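You operate a simulated robot arm through the tools that you are given. There is no shell and no other tool. Be economical: measure what you need, move in short steps, check, and stop when the job is done.

You run a simulated two-armed robot. Do the job below in one go: nothing can be reset, and whatever is moved stays where it is left.

## Task
Pick up the copper bar from the top of the grey cabinet with one hand, pass it to the other hand and put it on the left bay of the core rack.

The check looks at the end state, three seconds after you hand in, the way a careful person would. Anything else that was tipped, shoved, dropped, spilled or broken makes it a failure.

## Robot
Two 7-joint arms with two-finger parallel grippers on one trunk, on a base that drives. Base frame: it is fixed to the floor where the robot stands at the start and does not move with it; the origin is under the middle of the robot, x ahead of it, y to its left, z up; the surface under the hand at the start is at about z = 800. Readings come in mm, rad, newtons and seconds.
The left shoulder is at the start at [50, 209, 1221], the right one opposite. With the tool pointing down near the work surface each hand reaches from about 100 to 900 mm from the robot's upright axis, wherever it stands, measured 20 degrees to its own side. Places, roughly: left bay of the core rack (23x40 cm) [580, -260, 800]. Payload 4.4 kg a hand.
The tool frame of a hand sits at the grasp point between the pads (the TCP): z along the fingers, y along the line on which they close. The tips reach 23 mm beyond it. Largest opening 94 mm; finger width 38, thickness 10; the body of the gripper, 54 by 96 mm, starts 39 mm behind the TCP.
Orientation is told as [roll, pitch, yaw] about the base's x, y, z axes, in that order, counted from this pose: with the fingers straight down and closing along the base's y, the tool's x points along the base's -x, its y along +y and its z along -z.

## Interface
- The arms move only by the tool arm_command. It takes "left_commands", "right_commands" or both (then of equal length, played together; a hand with none holds still); each is a list of rows, each a list of 3 entries, a list of its own where there are three numbers: the shift along the tool's x, y, z in mm, then the turn, a rotation vector about the tool's x, y, z in rad, then the opening, from 0 (shut) to 1 (fully open). In form: [[[tx, ty, tz], [rx, ry, rz], gripper], ...]. A call has 1 to 10 rows; each row is the pose to reach, as a shift and turn from the pose commanded when the call began, along the tool's axes at that moment. Each row takes 0.2 s and may step no farther than 50 mm and 0.15 rad from the row before; otherwise, or with a gripper value out of range, the whole call is refused. A pose out of reach is approached as far as the arm can. The call stops where the force on the tool passes 40 N (or 10 N more than at its start, if that is more) or the arm is blocked; 0.2 s more then pass. Each finger travels about 108 mm/s and halts on what it meets, pressing with about 40 N; the grip force reading is that of the motor and also rises with nothing between the fingers. The clock runs only during rows and for 0.2 s after the last one: add rows that repeat a pose to give the fingers time. The reply holds the time, the measured pose of the TCP, the force on the tool along the base axes, the opening and the grip force, in the units named above and with some noise, with the torque about the TCP (base axes, N m) and any sound that the robot's microphone picked up.
- Cameras (640 x 400 px; columns grow to the right, rows downward): "scene" is now at [154.2, -4.2, 1392.2]; the picture's right is [-0.05, -1.00, 0.00], its down [-0.56, 0.03, -0.83] and it looks along [0.83, -0.04, -0.56] (base axes); focal length 239 px, centre (320, 200). "left" rides on the left gripper at [86, -16, -74] in its tool frame; the picture's right is [0.18, 0.98, 0.00], its down [-0.58, 0.11, -0.81] and it looks along [-0.79, 0.15, 0.59] (tool axes); focal length 243 px, centre (320, 200). "right" rides on the right gripper at [86, 16, -74] in its tool frame; the picture's right is [-0.18, 0.98, 0.00], its down [-0.58, -0.11, -0.81] and it looks along [-0.79, -0.15, 0.59] (tool axes); focal length 243 px, centre (320, 200). There is no depth. A picture from a camera that has moved, and an enlarged one, comes with that camera's place and axes in the base frame and with its lens.
- grab_frame(camera): a new picture of that camera. No time passes.
- move_column(by): slides the trunk up (or, below 0, down) by that many mm; the arms and the scene camera ride with it, the base frame stays. It gives what a move gives, with no picture.
- steer(legs): drives the robot by 1 to 6 legs, each [ahead, left, turn to the left] in mm, mm and rad, along the robot's own axes; the way and the turn of a leg run together, so that a leg with both is an arc; at most 1500 mm and 3.142 rad a leg. The arms and the cameras ride along, it lands a little off, and it stops where it bumps. It gives what a move gives.
- pan_tilt(pan, tilt): turns the head with the scene camera to pan (to the left, within 1.396 rad either way) and tilt (down, from -0.506 to 1.204), counted from straight ahead of the robot. It gives what a move gives.
- inspect(camera, box): a new picture of the part [left, top, right, bottom] of that camera's present view, enlarged. No time passes.
- close_job(): hands the job in; it is judged then, once.

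Go step by step. Nothing tells you exact positions but the pictures and the camera data: compare them with the known pose of the tool, close in by small moves and look again before you grip or let go. The budget is 120 turns and 100 pictures, counting those below and the enlarged ones. Unless the task says otherwise, let go and move clear before handing in, and close with one line.

The tools are called after "Emit:" by a JSON object that holds its "method" and its "body". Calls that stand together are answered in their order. arm_command: Moves the arms, as the interface text tells. Its arguments: {"type":"object","properties":{"left_commands":{"type":"array","items":{"type":"array"}},"right_commands":{"type":"array","items":{"type":"array"}}},"required":[]} The other tools are called the same way: move_column (by) slides the trunk up or down; steer (legs) drives the base; pan_tilt (pan, tilt) turns the head that bears the scene camera; grab_frame (camera) takes a picture; inspect (camera, box) takes an enlarged picture of a part of a camera's view; close_job () hands the job in.

At the start:

```text
time: 0.0
left_eef_pos: [686.4, 196.2, 1220.1]
left_tool_rot: [-0.001, -0.001, 0.0]
left_wrist_force: [0.0, 0.2, 0.3]
left_torque: [0.0, -0.01, -0.01]
left_finger_gap: 94.0
left_gripper_force: 0.0
right_eef_pos: [441.3, -318.8, 1170.5]
right_tool_rot: [0.001, 0.0, 0.0]
right_wrist_force: [0.1, -0.1, 0.3]
right_torque: [0.01, 0.04, 0.02]
right_finger_gap: 93.9
right_gripper_force: 0.1
trunk travel left (down, up): [-300.0, 263.0]
robot x, y, heading: [-3.3, -4.2, -0.002]
head pan, tilt: [-0.051, 0.597]
```

scene: 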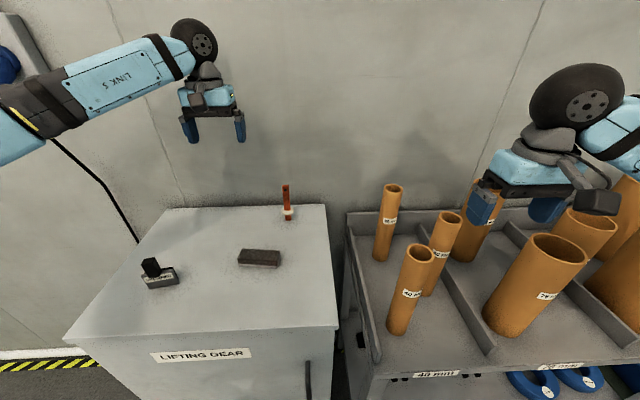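
right: 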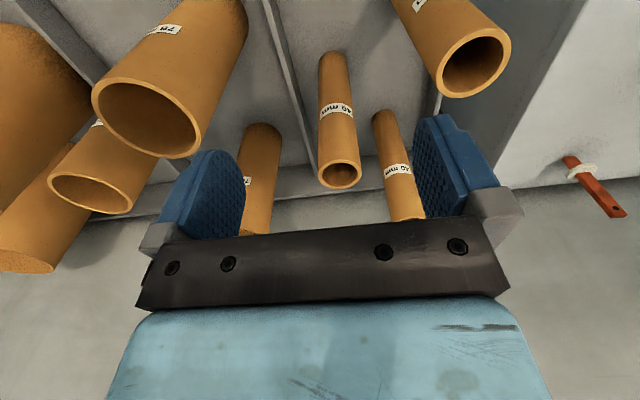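
left: 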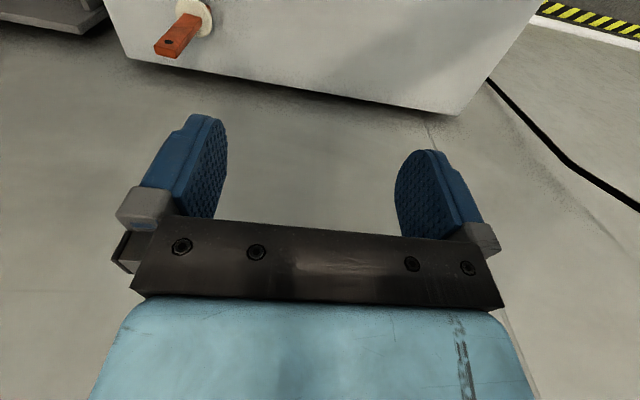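

I see a copper-coloured upright bar with a pale collar near the back of the grey cabinet, and the rack with standing tubes to the right. I look closer at both.

Emit:
{"method": "inspect", "body": {"camera": "scene", "box": [230, 160, 350, 235]}}

Emit:
{"method": "inspect", "body": {"camera": "scene", "box": [320, 150, 640, 400]}}

Emit:
{"method": "inspect", "body": {"camera": "left", "box": [100, 0, 260, 100]}}

```text
5.33 times, centred on (290, 198) of scene
camera zoom: at [154.2, -4.2, 1392.2], right [-0.05, -1.0, 0.0], down [-0.56, 0.03, -0.83], along [0.83, -0.04, -0.56], focal length 1273 px, centre (480, 213)
```

zoom: 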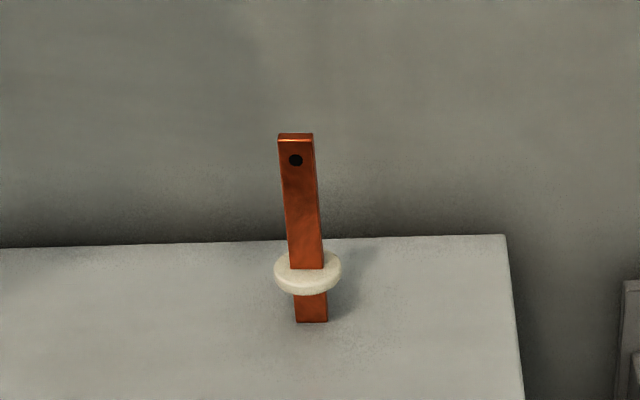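

```text
1.60 times, centred on (480, 275) of scene
camera zoom: at [154.2, -4.2, 1392.2], right [-0.05, -1.0, 0.0], down [-0.56, 0.03, -0.83], along [0.83, -0.04, -0.56], focal length 382 px, centre (64, 80)
```

zoom: 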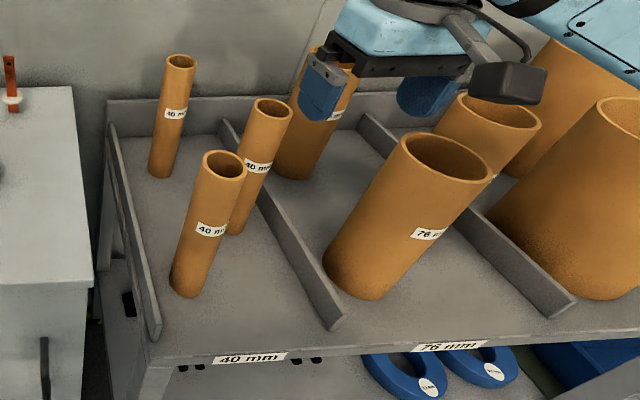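

```text
4.00 times, centred on (180, 50) of left
camera zoom: at [599.4, 179.2, 1294.4], right [-0.18, 0.98, 0.0], down [0.58, 0.11, 0.81], along [0.79, 0.15, -0.59], focal length 970 px, centre (880, 800)
```

zoom: 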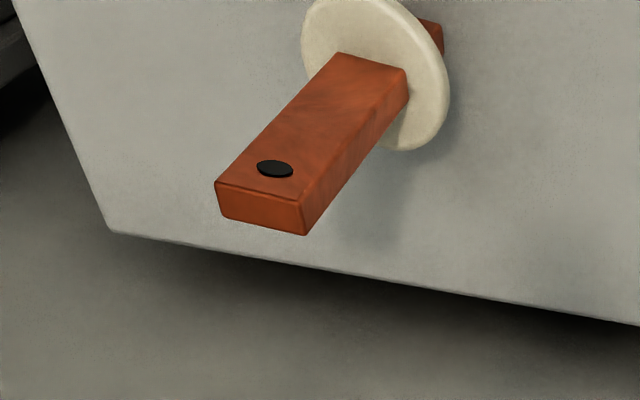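

The upright bar triangulates to its top at about [717, 63, 1062], foot at about z 942. Its collar sits about 36 mm up, and the width is about 18 mm along y. I bring the left hand above it with room to spare and look again.

Emit:
{"method": "arm_command", "body": {"left_commands": [[[-10, -45, 20], [0, 0, 0], 1], [[-20, -90, 40], [0, 0, 0], 1], [[-31, -133, 60], [0, 0, 0], 1], [[-31, -133, 60], [0, 0, 0], 1]]}}

Emit:
{"method": "grab_frame", "body": {"camera": "left"}}

Emit:
{"method": "grab_frame", "body": {"camera": "scene"}}

```text
refused: row 1 steps farther than a row can; nothing moved
```

```text
93 pictures are left
camera left: at [599.4, 179.2, 1294.4], right [-0.18, 0.98, 0.0], down [0.58, 0.11, 0.81], along [0.79, 0.15, -0.59], focal length 243 px, centre (320, 200)
```

left: 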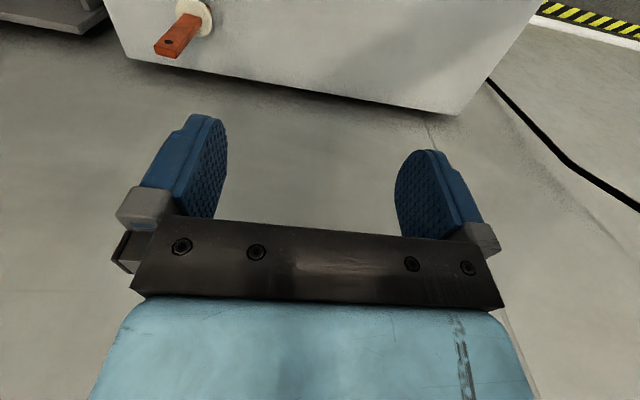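

```text
92 pictures are left
camera scene: at [154.2, -4.2, 1392.2], right [-0.05, -1.0, 0.0], down [-0.56, 0.03, -0.83], along [0.83, -0.04, -0.56], focal length 239 px, centre (320, 200)
```

scene: 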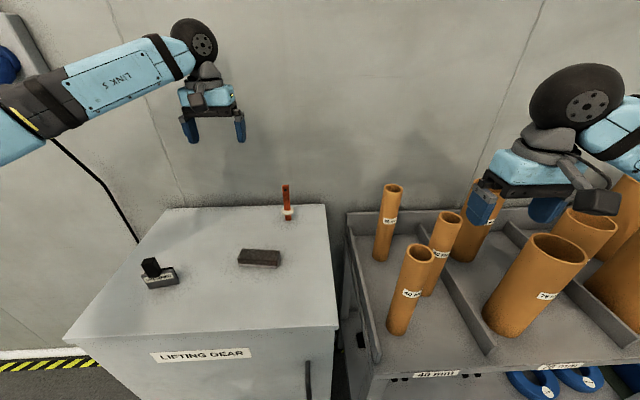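

The first step was slightly over 50 mm, so nothing moved. I send the same move in shorter steps.

Emit:
{"method": "arm_command", "body": {"left_commands": [[[-8, -34, 15], [0, 0, 0], 1], [[-16, -68, 30], [0, 0, 0], 1], [[-24, -102, 45], [0, 0, 0], 1], [[-31, -133, 60], [0, 0, 0], 1], [[-31, -133, 60], [0, 0, 0], 1]]}}

Emit:
{"method": "grab_frame", "body": {"camera": "left"}}

Emit:
{"method": "grab_frame", "body": {"camera": "scene"}}

```text
time: 1.2
left_eef_pos: [719.9, 65.3, 1158.5]
left_tool_rot: [-0.002, 0.0, 0.0]
left_wrist_force: [0.1, 0.3, -0.3]
left_torque: [-0.02, -0.01, -0.01]
left_finger_gap: 94.1
left_gripper_force: 0.1
right_eef_pos: [441.0, -318.8, 1170.7]
right_tool_rot: [-0.001, 0.0, 0.001]
right_wrist_force: [-1.2, -0.4, -1.0]
right_torque: [-0.03, 0.0, 0.01]
right_finger_gap: 94.1
right_gripper_force: 0.1
trunk travel left (down, up): [-300.0, 263.0]
robot x, y, heading: [3.8, -2.3, 0.001]
head pan, tilt: [-0.051, 0.597]
```

```text
91 pictures are left
camera left: at [635.1, 48.5, 1232.5], right [-0.18, 0.98, 0.0], down [0.58, 0.11, 0.81], along [0.79, 0.15, -0.59], focal length 243 px, centre (320, 200)
```

left: 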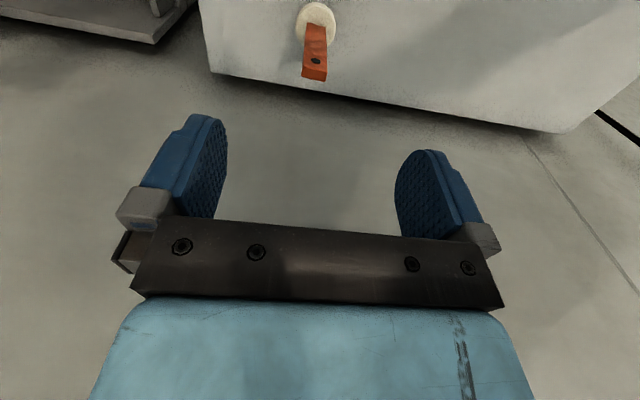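

```text
90 pictures are left
camera scene: at [153.8, -3.2, 1392.3], right [-0.05, -1.0, 0.0], down [-0.56, 0.03, -0.83], along [0.83, -0.04, -0.56], focal length 239 px, centre (320, 200)
```

scene: 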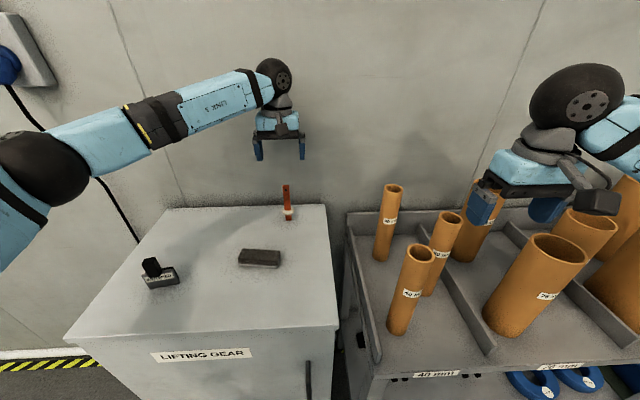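

The left hand is now nearly over the bar, which I place at about (719, 60). I enlarge the view to refine its place and yaw.

Emit:
{"method": "inspect", "body": {"camera": "left", "box": [270, 0, 366, 60]}}

Emit:
{"method": "inspect", "body": {"camera": "left", "box": [270, 40, 366, 100]}}

Emit:
{"method": "inspect", "body": {"camera": "scene", "box": [239, 135, 335, 225]}}

```text
6.67 times, centred on (318, 30) of left
camera zoom: at [635.1, 48.5, 1232.5], right [-0.18, 0.98, 0.0], down [0.58, 0.11, 0.81], along [0.79, 0.15, -0.59], focal length 1618 px, centre (333, 1333)
```

zoom: 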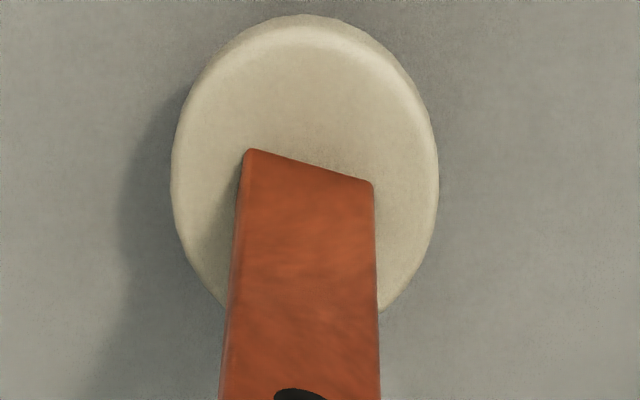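

```text
6.67 times, centred on (318, 70) of left
camera zoom: at [635.1, 48.5, 1232.5], right [-0.18, 0.98, 0.0], down [0.58, 0.11, 0.81], along [0.79, 0.15, -0.59], focal length 1618 px, centre (333, 1067)
```

zoom: 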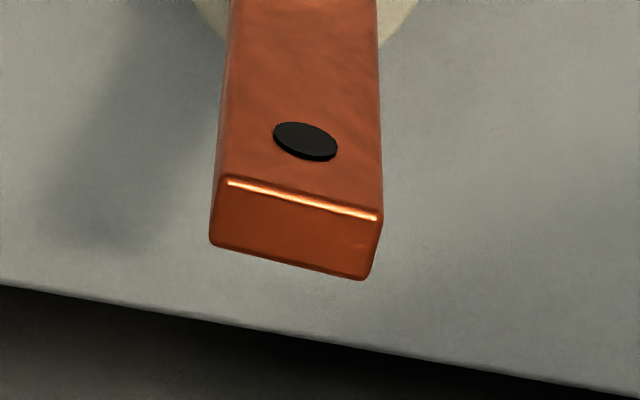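

```text
4.44 times, centred on (287, 180) of scene
camera zoom: at [153.8, -3.2, 1392.3], right [-0.05, -1.0, 0.0], down [-0.56, 0.03, -0.83], along [0.83, -0.04, -0.56], focal length 1061 px, centre (467, 289)
```

zoom: 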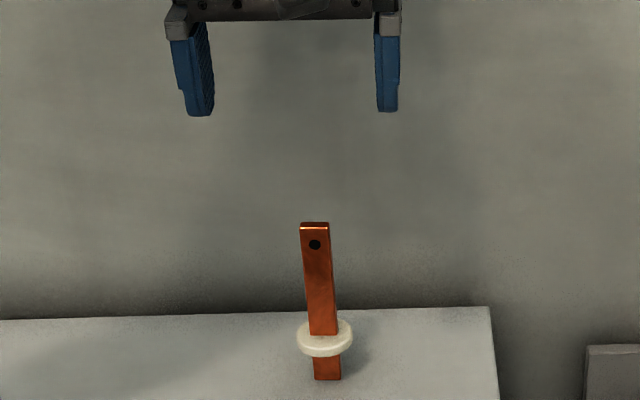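

The bar measures about 17 × 7 mm at (719.5, 60.5), top z 1060, collar top z about 979, almost no yaw. I'll lower the left hand to hold only the top 24 mm, so the right hand has room between those fingertips and the collar.

Emit:
{"method": "arm_command", "body": {"left_commands": [[[0, -4, 40], [0, 0, 0], 1], [[0, -4, 75], [0, 0, 0], 1], [[0, -4, 97], [0, 0, 0], 1], [[0, -4, 97], [0, 0, 0], 1]]}}

Emit:
{"method": "grab_frame", "body": {"camera": "left"}}

Emit:
{"method": "inspect", "body": {"camera": "scene", "box": [239, 135, 335, 225]}}

```text
time: 2.2
left_eef_pos: [719.9, 59.7, 1064.0]
left_tool_rot: [0.0, 0.0, 0.0]
left_wrist_force: [-0.6, -0.6, 0.5]
left_torque: [0.0, 0.0, 0.0]
left_finger_gap: 93.8
left_gripper_force: 0.2
right_eef_pos: [441.0, -318.9, 1169.9]
right_tool_rot: [-0.001, 0.001, -0.001]
right_wrist_force: [0.1, -0.3, 0.9]
right_torque: [-0.02, -0.02, -0.03]
right_finger_gap: 94.1
right_gripper_force: 0.0
trunk travel left (down, up): [-300.0, 263.0]
robot x, y, heading: [1.1, 2.2, -0.001]
head pan, tilt: [-0.051, 0.597]
```

```text
86 pictures are left
camera left: at [633.7, 42.9, 1138.5], right [-0.18, 0.98, 0.0], down [0.58, 0.11, 0.81], along [0.79, 0.15, -0.59], focal length 243 px, centre (320, 200)
```

left: 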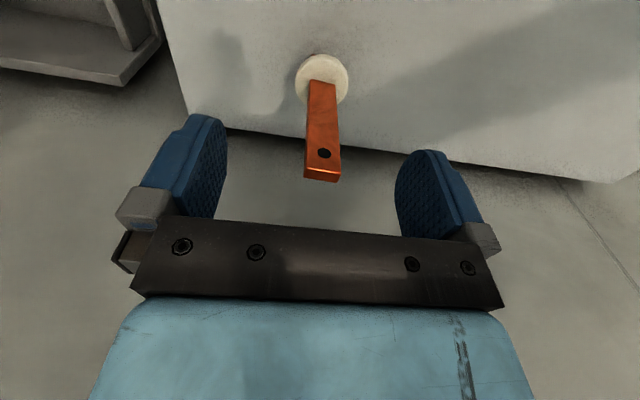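

```text
4.44 times, centred on (287, 180) of scene
camera zoom: at [154.1, -4.3, 1392.2], right [-0.05, -1.0, 0.0], down [-0.56, 0.03, -0.83], along [0.83, -0.04, -0.56], focal length 1061 px, centre (467, 289)
```

zoom: 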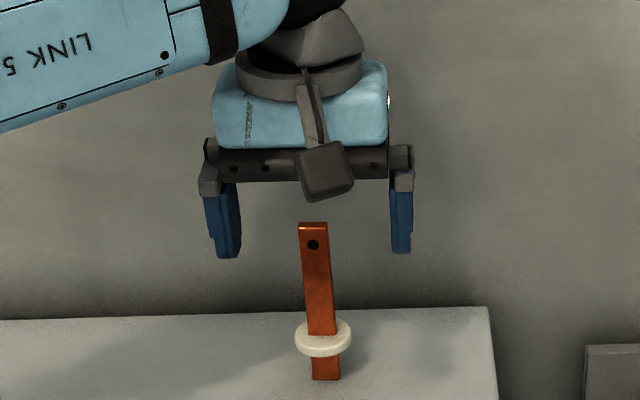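

The bar top is centred between the open fingers, with the tips about 20 mm below it. I lower 4 mm more and close.

Emit:
{"method": "arm_command", "body": {"left_commands": [[[0, 0, 4], [0, 0, 0], 1], [[0, 0, 4], [0, 0, 0], 0.5], [[0, 0, 4], [0, 0, 0], 0], [[0, 0, 4], [0, 0, 0], 0], [[0, 0, 4], [0, 0, 0], 0], [[0, 0, 4], [0, 0, 0], 0]]}}

Emit:
{"method": "inspect", "body": {"camera": "scene", "box": [239, 135, 335, 225]}}

```text
time: 3.6
left_eef_pos: [719.3, 60.2, 1061.6]
left_tool_rot: [0.0, 0.001, -0.001]
left_wrist_force: [-0.8, 1.2, 0.5]
left_torque: [0.06, 0.02, 0.04]
left_finger_gap: 17.8
left_gripper_force: 39.9
right_eef_pos: [440.7, -319.5, 1171.3]
right_tool_rot: [0.001, 0.001, 0.0]
right_wrist_force: [-0.3, -0.6, -0.3]
right_torque: [0.0, 0.0, 0.02]
right_finger_gap: 94.0
right_gripper_force: 0.0
trunk travel left (down, up): [-300.0, 263.0]
robot x, y, heading: [-5.2, 2.2, -0.002]
head pan, tilt: [-0.051, 0.597]
```

```text
4.44 times, centred on (287, 180) of scene
camera zoom: at [154.2, -4.2, 1392.2], right [-0.05, -1.0, 0.0], down [-0.56, 0.03, -0.83], along [0.83, -0.04, -0.56], focal length 1061 px, centre (467, 289)
```

zoom: 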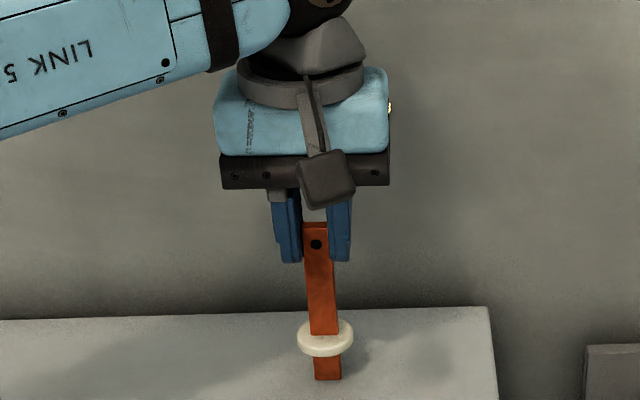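

The grip holds at 17.8 mm and 40 N. I lift straight up and then draw back a little toward the robot.

Emit:
{"method": "arm_command", "body": {"left_commands": [[[0, 0, -10], [0, 0, 0], 0], [[0, 0, -35], [0, 0, 0], 0], [[0, 0, -75], [0, 0, 0], 0], [[0, 0, -115], [0, 0, 0], 0], [[25, 10, -125], [0, 0, 0], 0], [[50, 0, -125], [0, 0, 0], 0], [[80, -10, -125], [0, 0, 0], 0], [[110, -20, -125], [0, 0, 0], 0], [[110, -20, -125], [0, 0, 0], 0]]}}

Emit:
{"method": "grab_frame", "body": {"camera": "scene"}}

```text
time: 5.6
left_eef_pos: [609.2, 42.8, 1185.3]
left_tool_rot: [0.0, 0.002, -0.001]
left_wrist_force: [1.3, 0.0, -1.3]
left_torque: [0.02, 0.01, -0.01]
left_finger_gap: 17.7
left_gripper_force: 40.0
right_eef_pos: [442.2, -318.5, 1169.0]
right_tool_rot: [-0.001, 0.0, 0.0]
right_wrist_force: [0.0, -0.6, -0.3]
right_torque: [0.01, 0.03, -0.03]
right_finger_gap: 94.0
right_gripper_force: 0.0
trunk travel left (down, up): [-300.0, 263.0]
robot x, y, heading: [0.3, -4.9, 0.004]
head pan, tilt: [-0.051, 0.597]
```

```text
83 pictures are left
camera scene: at [154.9, -4.3, 1392.1], right [-0.05, -1.0, 0.0], down [-0.56, 0.03, -0.83], along [0.83, -0.04, -0.56], focal length 239 px, centre (320, 200)
```

scene: 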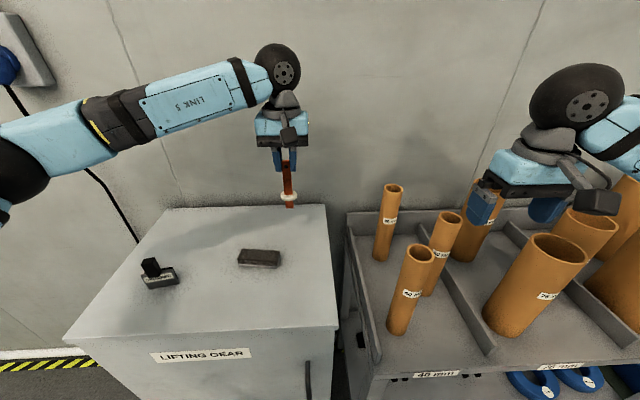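

The bar is up and steady. Next I tilt the right hand toward horizontal, fingers forward and about 17° down, while keeping it clear of everything.

Emit:
{"method": "arm_command", "body": {"right_commands": [[[-6, 7, -3], [0, -0.141, 0], 1], [[-12, 14, -6], [0, -0.282, 0], 1], [[-18, 21, -9], [0, -0.423, 0], 1], [[-24, 28, -12], [0, -0.564, 0], 1], [[-30, 35, -15], [0, -0.705, 0], 1], [[-36, 42, -18], [0, -0.846, 0], 1], [[-42, 49, -21], [0, -0.987, 0], 1], [[-48, 56, -24], [0, -1.128, 0], 1], [[-54, 63, -27], [0, -1.27, 0], 1], [[-54, 63, -27], [0, -1.27, 0], 1]]}}

Emit:
{"method": "grab_frame", "body": {"camera": "scene"}}

Emit:
{"method": "grab_frame", "body": {"camera": "right"}}

```text
time: 7.8
left_eef_pos: [607.9, 41.7, 1185.9]
left_tool_rot: [-0.001, 0.001, 0.002]
left_wrist_force: [-0.2, 0.0, -1.8]
left_torque: [0.0, 0.0, 0.04]
left_finger_gap: 17.6
left_gripper_force: 39.8
right_eef_pos: [495.7, -256.9, 1195.2]
right_tool_rot: [0.0, -1.27, 0.001]
right_wrist_force: [-0.1, 0.5, -0.1]
right_torque: [0.01, 0.02, 0.02]
right_finger_gap: 94.1
right_gripper_force: 0.0
trunk travel left (down, up): [-300.0, 263.0]
robot x, y, heading: [-0.1, 0.6, -0.002]
head pan, tilt: [-0.051, 0.597]
```

```text
82 pictures are left
camera scene: at [154.3, -4.2, 1392.2], right [-0.05, -1.0, 0.0], down [-0.56, 0.03, -0.83], along [0.83, -0.04, -0.56], focal length 239 px, centre (320, 200)
```

scene: 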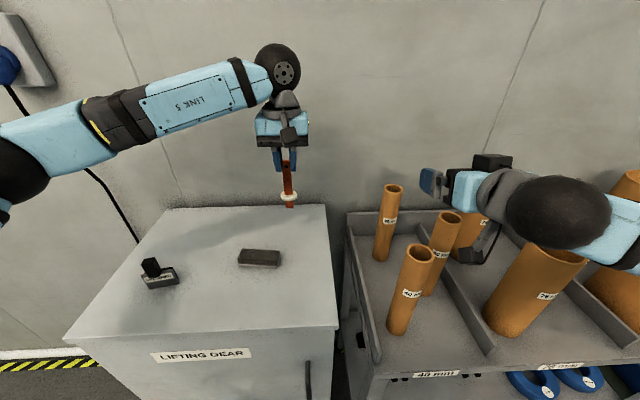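

```text
81 pictures are left
camera right: at [399.5, -241.2, 1135.2], right [0.05, 0.98, 0.18], down [-0.6, -0.11, 0.79], along [0.8, -0.15, 0.58], focal length 243 px, centre (320, 200)
```

right: 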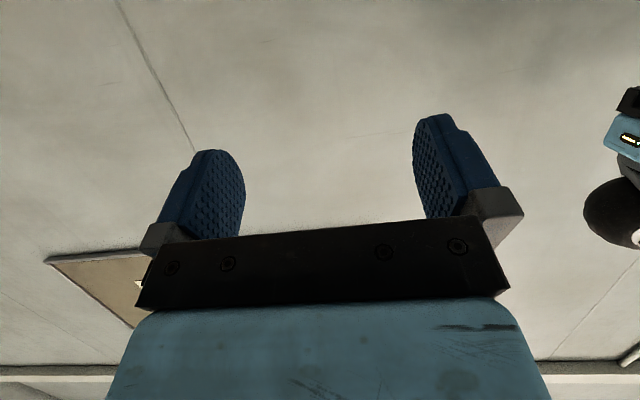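

The right hand is oriented well. To keep the left wrist camera out of the right hand's way, I turn the left hand by −90° about the vertical, bar included.

Emit:
{"method": "arm_command", "body": {"left_commands": [[[0, 0, 0], [0, 0, 0.145], 0], [[0, 0, 0], [0, 0, 0.29], 0], [[0, 0, 0], [0, 0, 0.435], 0], [[0, 0, 0], [0, 0, 0.58], 0], [[0, 0, 0], [0, 0, 0.725], 0], [[0, 0, 0], [0, 0, 0.87], 0], [[0, 0, 0], [0, 0, 1.015], 0], [[0, 0, 0], [0, 0, 1.16], 0], [[0, 0, 0], [0, 0, 1.305], 0], [[0, 0, 0], [0, 0, 1.45], 0]]}}

Emit:
{"method": "arm_command", "body": {"left_commands": [[[0, 0, 0], [0, 0, 0.06], 0], [[0, 0, 0], [0, 0, 0.12], 0], [[0, 0, 0], [0, 0, 0.12], 0]]}}

Emit:
{"method": "grab_frame", "body": {"camera": "scene"}}

Emit:
{"method": "grab_frame", "body": {"camera": "left"}}

```text
time: 10.0
left_eef_pos: [606.5, 39.2, 1185.2]
left_tool_rot: [0.001, 0.001, -1.065]
left_wrist_force: [-0.5, -0.4, -1.9]
left_torque: [-0.01, -0.02, 0.02]
left_finger_gap: 17.3
left_gripper_force: 40.2
left hand out of reach, approached as far as the arm can: row 8, 9, 10
right_eef_pos: [495.8, -258.5, 1195.2]
right_tool_rot: [0.0, -1.269, -0.001]
right_wrist_force: [0.0, -0.2, 0.2]
right_torque: [-0.02, 0.0, -0.01]
right_finger_gap: 94.0
right_gripper_force: 0.1
trunk travel left (down, up): [-300.0, 263.0]
robot x, y, heading: [-0.9, 5.2, -0.004]
head pan, tilt: [-0.051, 0.597]
```

```text
time: 10.8
left_eef_pos: [605.8, 40.0, 1186.0]
left_tool_rot: [-0.001, 0.001, -1.062]
left_wrist_force: [-0.5, 0.3, -0.9]
left_torque: [0.0, 0.01, 0.0]
left_finger_gap: 17.7
left_gripper_force: 39.8
left hand out of reach, approached as far as the arm can: row 1, 2, 3
right_eef_pos: [495.7, -257.4, 1194.7]
right_tool_rot: [-0.001, -1.268, 0.0]
right_wrist_force: [0.1, -0.2, 0.1]
right_torque: [-0.02, 0.02, -0.03]
right_finger_gap: 94.0
right_gripper_force: 0.1
trunk travel left (down, up): [-300.0, 263.0]
robot x, y, heading: [1.6, -5.3, 0.002]
head pan, tilt: [-0.051, 0.597]
```

```text
80 pictures are left
camera scene: at [154.4, -4.2, 1392.2], right [-0.05, -1.0, 0.0], down [-0.56, 0.03, -0.83], along [0.83, -0.04, -0.56], focal length 239 px, centre (320, 200)
```

scene: 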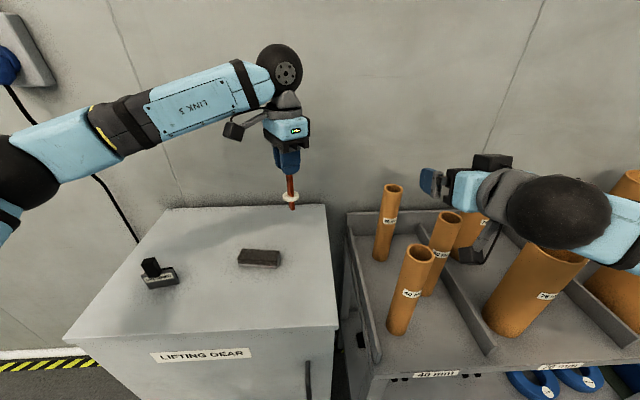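

```text
79 pictures are left
camera left: at [551.0, 106.3, 1258.7], right [0.77, 0.64, 0.0], down [0.38, -0.46, 0.81], along [0.51, -0.62, -0.59], focal length 243 px, centre (320, 200)
```

left: 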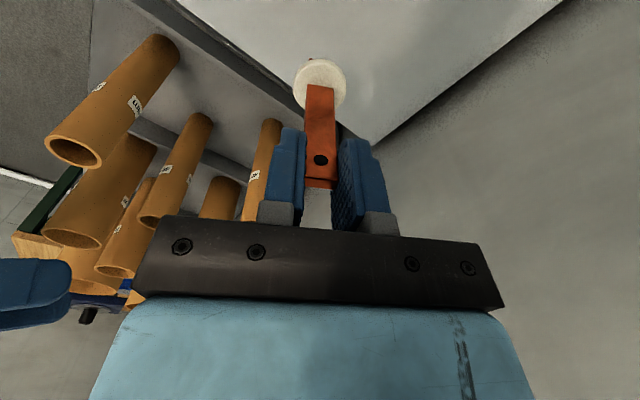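

The left wrist tops out at yaw −1.06, which is enough: its camera is now aside. I yaw the right hand by +0.51 so its pads meet the bar's wide faces squarely, and bring it to a stand-off in front of the bar.

Emit:
{"method": "arm_command", "body": {"right_commands": [[[7, 40, 3], [-0.081, 0, -0.025], 1], [[14, 80, 6], [-0.162, 0, -0.05], 1], [[21, 120, 9], [-0.244, 0, -0.075], 1], [[28, 160, 12], [-0.325, 0, -0.1], 1], [[35, 200, 15], [-0.406, 0, -0.126], 0.8], [[41, 239, 18], [-0.487, 0, -0.151], 0.6], [[41, 239, 18], [-0.487, 0, -0.151], 0.6]]}}

Emit:
{"method": "grab_frame", "body": {"camera": "scene"}}

Emit:
{"method": "grab_frame", "body": {"camera": "right"}}

Emit:
{"method": "grab_frame", "body": {"camera": "left"}}

```text
time: 12.4
left_eef_pos: [606.1, 38.8, 1184.4]
left_tool_rot: [0.0, 0.0, -1.064]
left_wrist_force: [0.0, -0.3, -0.8]
left_torque: [0.0, -0.02, 0.01]
left_finger_gap: 17.4
left_gripper_force: 40.3
right_eef_pos: [507.1, -23.5, 1155.7]
right_tool_rot: [0.001, -1.266, 0.507]
right_wrist_force: [-0.6, 0.7, 0.2]
right_torque: [-0.01, 0.01, 0.01]
right_finger_gap: 56.3
right_gripper_force: 0.0
right hand out of reach, approached as far as the arm can: row 6, 7
trunk travel left (down, up): [-300.0, 263.0]
robot x, y, heading: [-1.7, -1.5, 0.002]
head pan, tilt: [-0.051, 0.597]
```

```text
78 pictures are left
camera scene: at [154.0, -5.0, 1392.2], right [-0.05, -1.0, 0.0], down [-0.56, 0.03, -0.83], along [0.83, -0.04, -0.56], focal length 239 px, centre (320, 200)
```

scene: 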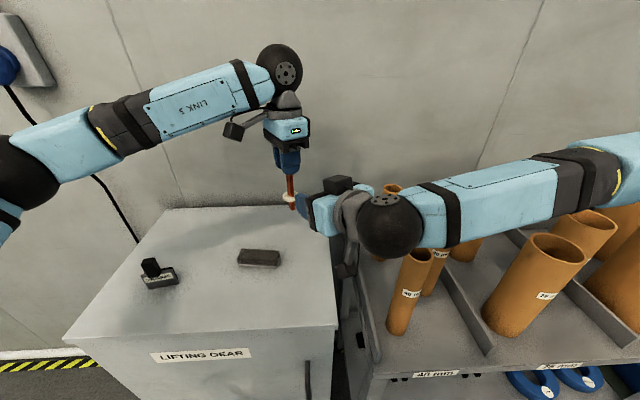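

```text
77 pictures are left
camera right: at [415.0, -57.1, 1096.1], right [-0.43, 0.89, 0.18], down [-0.47, -0.39, 0.8], along [0.77, 0.26, 0.58], focal length 243 px, centre (320, 200)
```

right: 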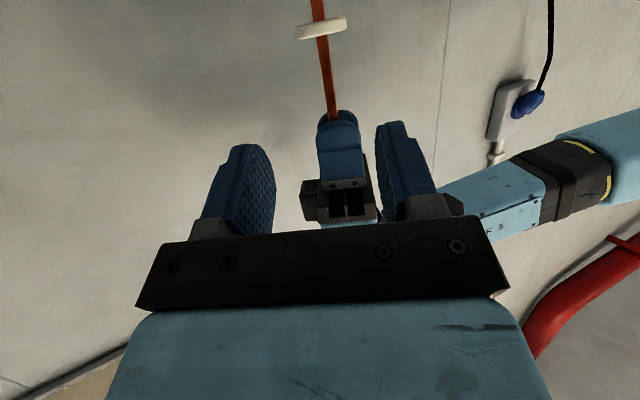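

```text
76 pictures are left
camera left: at [550.6, 105.2, 1258.9], right [0.77, 0.64, 0.0], down [0.38, -0.46, 0.81], along [0.51, -0.62, -0.59], focal length 243 px, centre (320, 200)
```

left: 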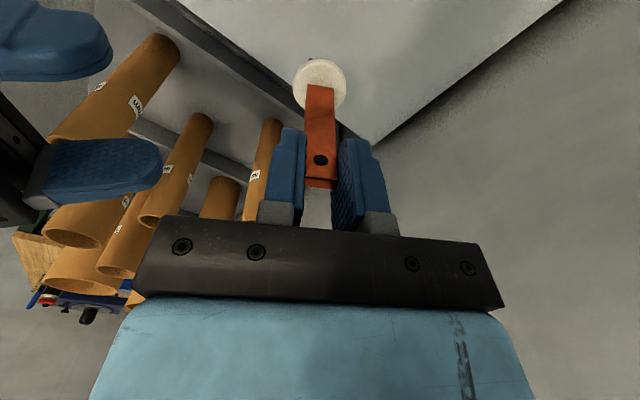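

The right wrist is near a limit here, and the view confirms the bar is edge-on to the right hand as wanted. I move the meeting point to the right, around (575, −50), drawing the right hand back first and then bringing the bar over.

Emit:
{"method": "arm_command", "body": {"right_commands": [[[17, -27, -27], [0, 0, 0], 0.6], [[33.5, -53.7, -53.2], [0, 0, 0], 0.6], [[33.5, -53.7, -53.2], [0, 0, 0], 0.6], [[33.5, -53.7, -53.2], [0, 0, 0], 0.6], [[33.5, -53.7, -53.2], [0, 0, 0], 0.6], [[33.5, -53.7, -53.2], [0, 0, 0], 0.6]], "left_commands": [[[0, 0, 0], [0, 0, 0], 0], [[0, 0, 0], [0, 0, 0], 0], [[-21, -23, -2], [0, 0, 0], 0], [[-42, -47, -5], [0, 0, 0], 0], [[-62.7, -70.3, -7], [0, 0, 0], 0], [[-62.7, -70.3, -7], [0, 0, 0], 0]]}}

Emit:
{"method": "grab_frame", "body": {"camera": "right"}}

Emit:
{"method": "grab_frame", "body": {"camera": "left"}}

Emit:
{"method": "grab_frame", "body": {"camera": "scene"}}

```text
time: 13.8
left_eef_pos: [574.6, -48.2, 1193.4]
left_tool_rot: [0.0, 0.0, -1.061]
left_wrist_force: [0.0, 0.1, -2.5]
left_torque: [0.01, 0.0, 0.04]
left_finger_gap: 17.6
left_gripper_force: 40.1
right_eef_pos: [491.8, -97.7, 1145.7]
right_tool_rot: [-0.002, -1.27, 0.515]
right_wrist_force: [0.3, -0.1, -0.2]
right_torque: [-0.01, -0.01, 0.0]
right_finger_gap: 56.1
right_gripper_force: 0.1
right hand out of reach, approached as far as the arm can: row 1, 2, 3, 4, 5, 6
trunk travel left (down, up): [-300.0, 263.0]
robot x, y, heading: [3.6, 0.3, -0.0]
head pan, tilt: [-0.051, 0.597]
```

```text
75 pictures are left
camera right: at [399.9, -131.6, 1085.2], right [-0.43, 0.88, 0.18], down [-0.47, -0.39, 0.79], along [0.77, 0.26, 0.58], focal length 243 px, centre (320, 200)
```

right: 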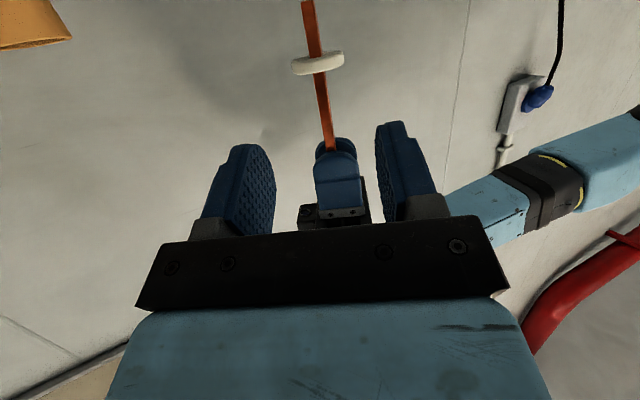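

```text
74 pictures are left
camera left: at [520.6, 18.3, 1267.6], right [0.77, 0.64, 0.0], down [0.38, -0.45, 0.81], along [0.51, -0.62, -0.59], focal length 243 px, centre (320, 200)
```

left: 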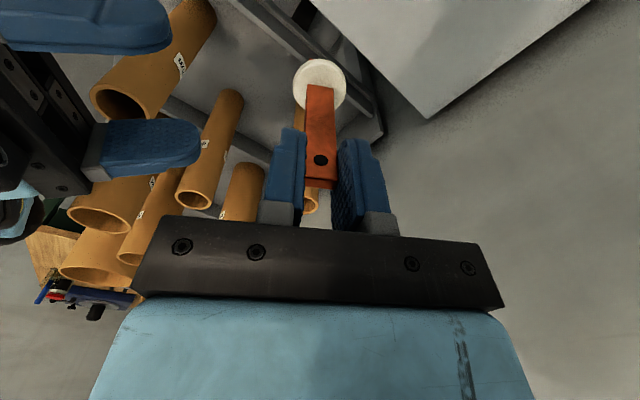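

```text
73 pictures are left
camera scene: at [154.6, -3.4, 1392.1], right [-0.05, -1.0, 0.0], down [-0.56, 0.03, -0.83], along [0.83, -0.04, -0.56], focal length 239 px, centre (320, 200)
```

scene: 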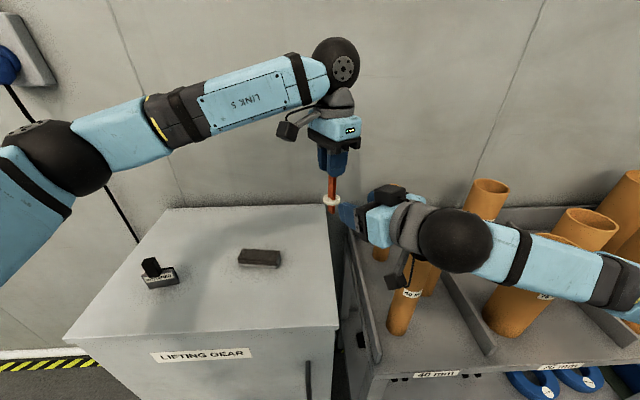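

The gap between left fingertips and collar spans about z 1112–1170, with the bar at (575, −50). I advance the right hand part of the way along its fingers, aiming at z 1141, and check.

Emit:
{"method": "arm_command", "body": {"right_commands": [[[-8, 1, 30], [0, 0, 0], 0.6], [[-16, 1, 60], [0, 0, 0], 0.6], [[-16, 1, 60], [0, 0, 0], 0.6]]}}

Emit:
{"method": "grab_frame", "body": {"camera": "right"}}

Emit:
{"method": "grab_frame", "body": {"camera": "left"}}

```text
time: 14.6
left_eef_pos: [576.4, -50.2, 1192.9]
left_tool_rot: [-0.001, 0.001, -1.065]
left_wrist_force: [0.2, -0.6, -0.8]
left_torque: [-0.01, 0.0, -0.01]
left_finger_gap: 17.4
left_gripper_force: 39.7
right_eef_pos: [546.5, -68.3, 1141.4]
right_tool_rot: [0.001, -1.268, 0.509]
right_wrist_force: [-0.6, -0.6, 0.3]
right_torque: [-0.02, 0.04, 0.01]
right_finger_gap: 56.5
right_gripper_force: 0.1
trunk travel left (down, up): [-300.0, 263.0]
robot x, y, heading: [-0.4, -1.5, 0.002]
head pan, tilt: [-0.051, 0.597]
```

```text
72 pictures are left
camera right: at [454.9, -101.9, 1080.9], right [-0.43, 0.88, 0.18], down [-0.47, -0.39, 0.79], along [0.77, 0.26, 0.58], focal length 243 px, centre (320, 200)
```

right: 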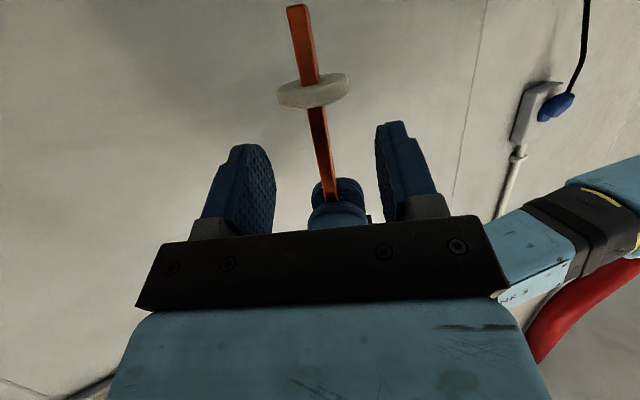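

```text
71 pictures are left
camera left: at [520.2, 17.0, 1267.8], right [0.77, 0.64, 0.0], down [0.38, -0.46, 0.81], along [0.51, -0.62, -0.59], focal length 243 px, centre (320, 200)
```

left: 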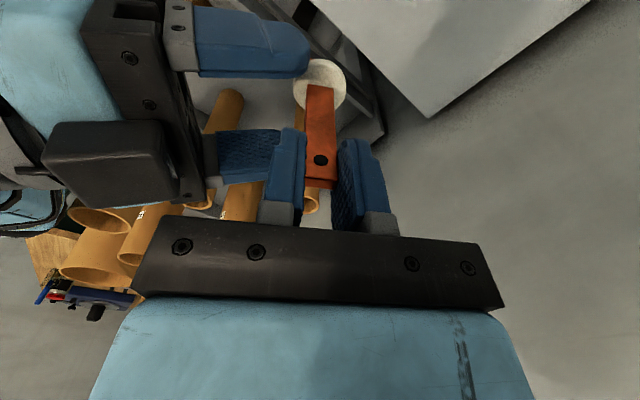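

The right fingers are about to straddle the bar, just below the left tips and above the collar. I make the last 30 mm slowly, still open.

Emit:
{"method": "arm_command", "body": {"right_commands": [[[-4, 1, 15], [0, 0, 0], 0.6], [[-8, 1.5, 30], [0, 0, 0], 0.6], [[-8, 1.5, 30], [0, 0, 0], 0.6]]}}

Emit:
{"method": "grab_frame", "body": {"camera": "right"}}

Emit:
{"method": "grab_frame", "body": {"camera": "left"}}

Emit:
{"method": "inspect", "body": {"camera": "scene", "box": [290, 130, 418, 210]}}

```text
time: 15.4
left_eef_pos: [575.4, -48.4, 1195.0]
left_tool_rot: [0.002, -0.002, -1.064]
left_wrist_force: [-0.2, 0.3, -2.5]
left_torque: [-0.01, 0.01, -0.04]
left_finger_gap: 17.7
left_gripper_force: 39.7
right_eef_pos: [572.4, -52.1, 1140.7]
right_tool_rot: [-0.001, -1.268, 0.508]
right_wrist_force: [-0.1, 0.7, -0.3]
right_torque: [-0.01, 0.01, 0.02]
right_finger_gap: 56.3
right_gripper_force: 0.1
trunk travel left (down, up): [-300.0, 263.0]
robot x, y, heading: [1.6, 1.3, 0.004]
head pan, tilt: [-0.051, 0.597]
```

```text
70 pictures are left
camera right: at [479.6, -84.9, 1080.1], right [-0.43, 0.88, 0.18], down [-0.47, -0.39, 0.79], along [0.77, 0.26, 0.58], focal length 243 px, centre (320, 200)
```

right: 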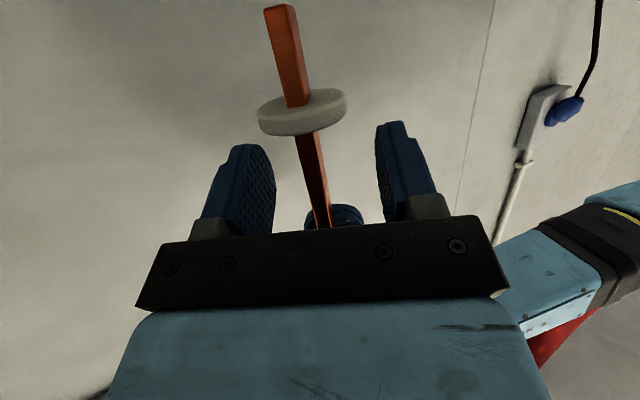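

```text
69 pictures are left
camera left: at [520.2, 17.4, 1267.8], right [0.77, 0.64, 0.0], down [0.38, -0.46, 0.81], along [0.51, -0.62, -0.59], focal length 243 px, centre (320, 200)
```

left: 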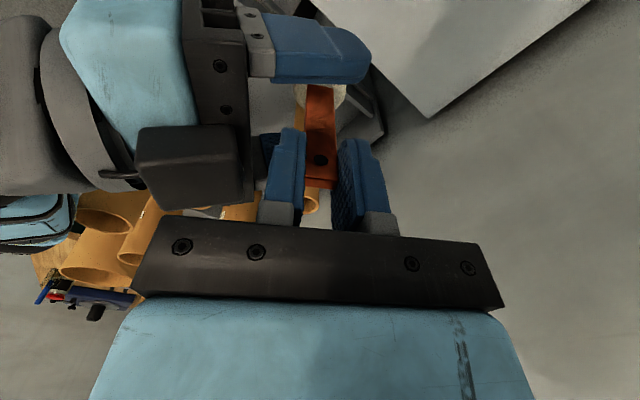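

```text
5.00 times, centred on (354, 170) of scene
camera zoom: at [154.2, -4.4, 1392.2], right [-0.05, -1.0, 0.0], down [-0.56, 0.03, -0.83], along [0.83, -0.04, -0.56], focal length 1194 px, centre (150, 350)
```

zoom: 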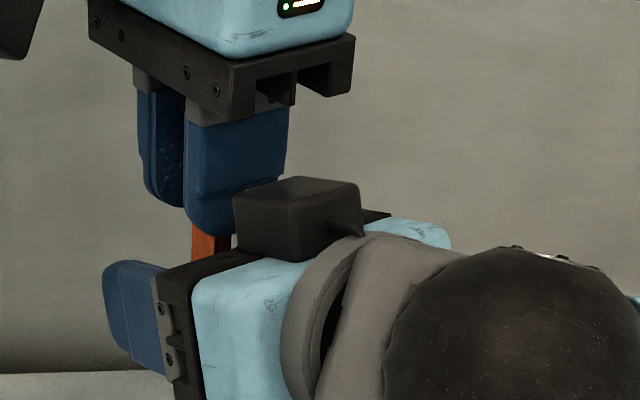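

The bar sits centred between the right fingers, clear of the left tips and the collar. I close the right hand while the left holds.

Emit:
{"method": "arm_command", "body": {"right_commands": [[[0, 0, 0], [0, 0, 0], 0.4], [[0, 0, 0], [0, 0, 0], 0.2], [[0, 0, 0], [0, 0, 0], 0], [[0, 0, 0], [0, 0, 0], 0], [[0, 0, 0], [0, 0, 0], 0]]}}

Emit:
{"method": "grab_frame", "body": {"camera": "right"}}

Emit:
{"method": "grab_frame", "body": {"camera": "left"}}

```text
time: 16.6
left_eef_pos: [575.8, -49.7, 1194.5]
left_tool_rot: [0.0, 0.003, -1.063]
left_wrist_force: [-11.0, 19.0, 0.1]
left_torque: [0.59, 0.38, 0.08]
left_finger_gap: 17.5
left_gripper_force: 40.5
right_eef_pos: [571.6, -51.8, 1141.0]
right_tool_rot: [-0.001, -1.269, 0.508]
right_wrist_force: [11.2, -19.4, 0.0]
right_torque: [0.44, 0.25, -0.23]
right_finger_gap: 7.6
right_gripper_force: 40.3
trunk travel left (down, up): [-300.0, 263.0]
robot x, y, heading: [0.7, -2.0, 0.003]
head pan, tilt: [-0.051, 0.597]
```

```text
67 pictures are left
camera right: at [480.4, -85.6, 1079.9], right [-0.43, 0.89, 0.18], down [-0.47, -0.38, 0.79], along [0.77, 0.26, 0.58], focal length 243 px, centre (320, 200)
```

right: 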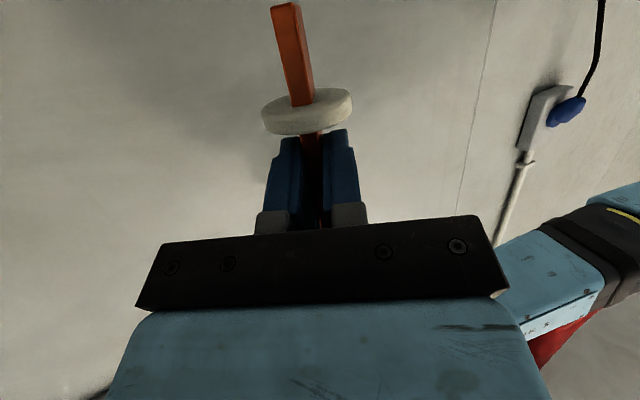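

```text
66 pictures are left
camera left: at [520.4, 18.0, 1267.8], right [0.77, 0.64, 0.0], down [0.38, -0.46, 0.81], along [0.51, -0.62, -0.59], focal length 243 px, centre (320, 200)
```

left: 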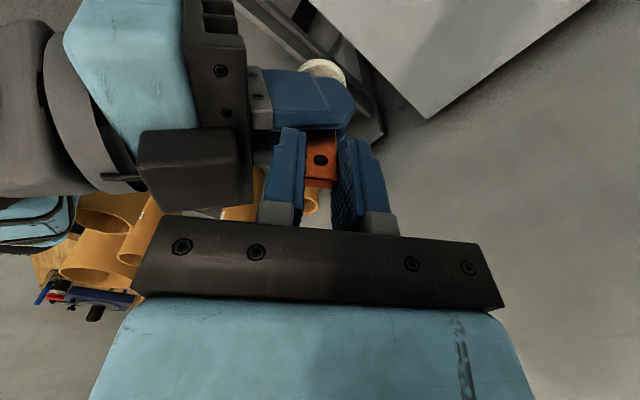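

The right hand has the bar (7.6 mm, 40 N) but there is about 22 N of side load between the hands. I shift the right hand 2 mm to relieve it before letting go with the left.

Emit:
{"method": "arm_command", "body": {"right_commands": [[[0, -1, 0], [0, 0, 0], 0], [[0, -2, 0], [0, 0, 0], 0], [[0, -2, 0], [0, 0, 0], 0]]}}

```text
time: 17.4
left_eef_pos: [576.0, -50.7, 1195.6]
left_tool_rot: [0.002, 0.0, -1.063]
left_wrist_force: [-14.7, 11.6, 2.3]
left_torque: [0.66, 0.46, 0.03]
left_finger_gap: 17.6
left_gripper_force: 40.6
right_eef_pos: [571.9, -55.0, 1140.3]
right_tool_rot: [0.002, -1.267, 0.509]
right_wrist_force: [14.3, -11.3, -2.5]
right_torque: [-0.05, 0.36, -0.11]
right_finger_gap: 7.9
right_gripper_force: 39.6
trunk travel left (down, up): [-300.0, 263.0]
robot x, y, heading: [2.5, -3.5, 0.001]
head pan, tilt: [-0.051, 0.597]
```

The side load eased only partly. I continue the relief a little.

Emit:
{"method": "arm_command", "body": {"right_commands": [[[0, -1, 1], [0, 0, 0], 0], [[0, -2, 1], [0, 0, 0], 0], [[0, -2, 1], [0, 0, 0], 0]]}}

```text
time: 18.2
left_eef_pos: [575.0, -49.7, 1194.4]
left_tool_rot: [0.0, -0.002, -1.065]
left_wrist_force: [-11.3, -9.1, 3.9]
left_torque: [-0.07, 0.11, 0.04]
left_finger_gap: 17.7
left_gripper_force: 40.2
right_eef_pos: [573.1, -54.2, 1140.9]
right_tool_rot: [0.004, -1.27, 0.51]
right_wrist_force: [11.7, 8.8, -3.1]
right_torque: [-0.4, 0.47, -0.06]
right_finger_gap: 7.7
right_gripper_force: 40.1
trunk travel left (down, up): [-300.0, 263.0]
robot x, y, heading: [1.9, 3.3, -0.001]
head pan, tilt: [-0.051, 0.597]
```

The side load is nearly gone. I open the left hand only slightly (to about 26 mm) because its near finger is close to the right gripper, then check.

Emit:
{"method": "arm_command", "body": {"left_commands": [[[0, 0, 0], [0, 0, 0], 0.23], [[0, 0, 0], [0, 0, 0], 0.27], [[0, 0, 0], [0, 0, 0], 0.27]]}}

Emit:
{"method": "grab_frame", "body": {"camera": "left"}}

```text
time: 19.0
left_eef_pos: [576.4, -49.2, 1193.3]
left_tool_rot: [0.0, -0.001, -1.064]
left_wrist_force: [0.1, -0.1, 0.0]
left_torque: [0.01, 0.01, 0.0]
left_finger_gap: 25.4
left_gripper_force: 0.0
right_eef_pos: [572.2, -55.3, 1141.1]
right_tool_rot: [0.001, -1.27, 0.509]
right_wrist_force: [0.3, 0.3, 0.9]
right_torque: [0.01, -0.01, -0.03]
right_finger_gap: 7.2
right_gripper_force: 40.4
trunk travel left (down, up): [-300.0, 263.0]
robot x, y, heading: [3.7, 1.9, 0.001]
head pan, tilt: [-0.051, 0.597]
```

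```text
65 pictures are left
camera left: at [520.5, 17.7, 1267.7], right [0.77, 0.64, 0.0], down [0.38, -0.46, 0.81], along [0.52, -0.62, -0.59], focal length 243 px, centre (320, 200)
```

left: 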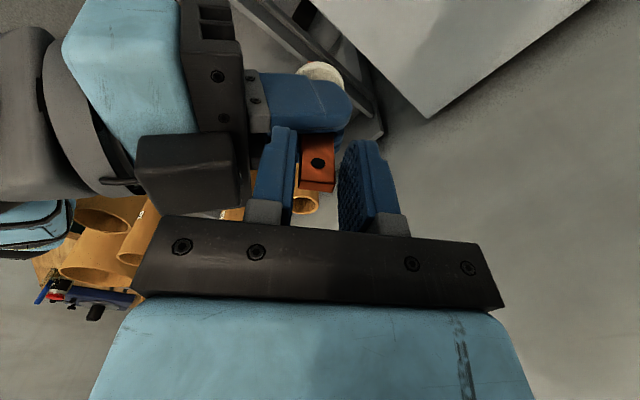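

The right hand holds the bar alone and forces are zero. I lift the left hand straight off and move it away to the left.

Emit:
{"method": "arm_command", "body": {"left_commands": [[[0, 0, -20], [0, 0, 0], 0.27], [[0, 0, -50], [0, 0, 0], 0.27], [[0, 0, -80], [0, 0, 0], 0.27], [[30, 17, -90], [0, 0, 0], 0.4], [[70, 36, -90], [0, 0, 0], 0.6], [[105, 58, -90], [0, 0, 0], 0.6], [[140, 78, -90], [0, 0, 0], 0.6], [[175, 97, -90], [0, 0, 0], 0.6]]}}

Emit:
{"method": "grab_frame", "body": {"camera": "scene"}}

Emit:
{"method": "grab_frame", "body": {"camera": "right"}}

```text
time: 20.8
left_eef_pos: [571.3, 151.6, 1285.5]
left_tool_rot: [0.001, -0.002, -1.059]
left_wrist_force: [-0.9, 0.2, -0.7]
left_torque: [-0.04, -0.05, -0.01]
left_finger_gap: 56.5
left_gripper_force: 0.0
left hand out of reach, approached as far as the arm can: row 8
right_eef_pos: [572.4, -54.5, 1141.6]
right_tool_rot: [-0.005, -1.27, 0.515]
right_wrist_force: [-0.6, -0.2, 0.8]
right_torque: [-0.03, 0.0, -0.03]
right_finger_gap: 7.4
right_gripper_force: 39.6
trunk travel left (down, up): [-300.0, 263.0]
robot x, y, heading: [-5.8, -0.0, -0.005]
head pan, tilt: [-0.051, 0.597]
```

```text
64 pictures are left
camera scene: at [153.6, -2.7, 1392.3], right [-0.05, -1.0, 0.0], down [-0.56, 0.03, -0.83], along [0.83, -0.04, -0.56], focal length 239 px, centre (320, 200)
```

scene: 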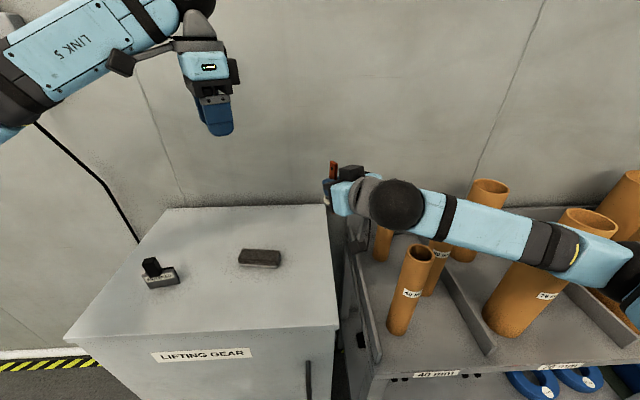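

```text
63 pictures are left
camera right: at [480.2, -87.3, 1081.0], right [-0.43, 0.88, 0.17], down [-0.47, -0.39, 0.79], along [0.77, 0.26, 0.58], focal length 243 px, centre (320, 200)
```

right: 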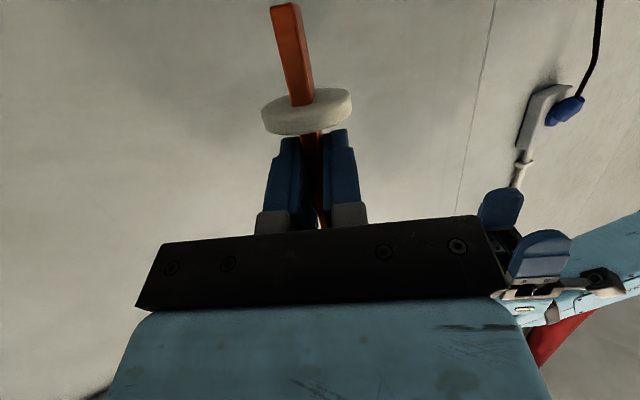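

The handover is done. The placing spot I favour is the free front-right part of the left bay, around (420, −310), reached from the front, so I back the robot up by 250 mm to make room.

Emit:
{"method": "steer", "body": {"legs": [[-250, 0, 0]]}}

Emit:
{"method": "grab_frame", "body": {"camera": "scene"}}

Emit:
{"method": "grab_frame", "body": {"camera": "right"}}

```text
time: 22.6
left_eef_pos: [317.5, 150.9, 1284.4]
left_tool_rot: [-0.002, 0.0, -1.055]
left_wrist_force: [-0.1, 0.1, 1.0]
left_torque: [-0.01, 0.01, 0.0]
left_finger_gap: 56.4
left_gripper_force: 0.1
right_eef_pos: [318.1, -53.5, 1140.2]
right_tool_rot: [-0.001, -1.27, 0.513]
right_wrist_force: [0.7, 1.1, -1.6]
right_torque: [-0.01, 0.0, -0.01]
right_finger_gap: 7.6
right_gripper_force: 39.9
trunk travel left (down, up): [-300.0, 263.0]
robot x, y, heading: [-255.8, -0.6, 0.009]
head pan, tilt: [-0.051, 0.597]
```

```text
62 pictures are left
camera scene: at [-100.3, -4.1, 1392.2], right [-0.05, -1.0, 0.0], down [-0.56, 0.03, -0.83], along [0.83, -0.04, -0.56], focal length 239 px, centre (320, 200)
```

scene: 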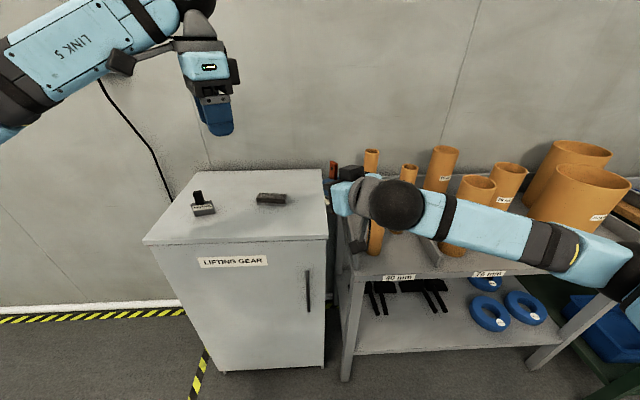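

```text
61 pictures are left
camera right: at [226.4, -87.5, 1080.6], right [-0.43, 0.88, 0.18], down [-0.47, -0.39, 0.79], along [0.77, 0.26, 0.58], focal length 243 px, centre (320, 200)
```

right: 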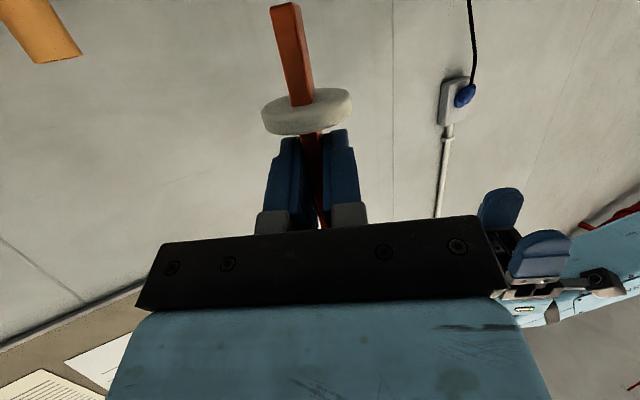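

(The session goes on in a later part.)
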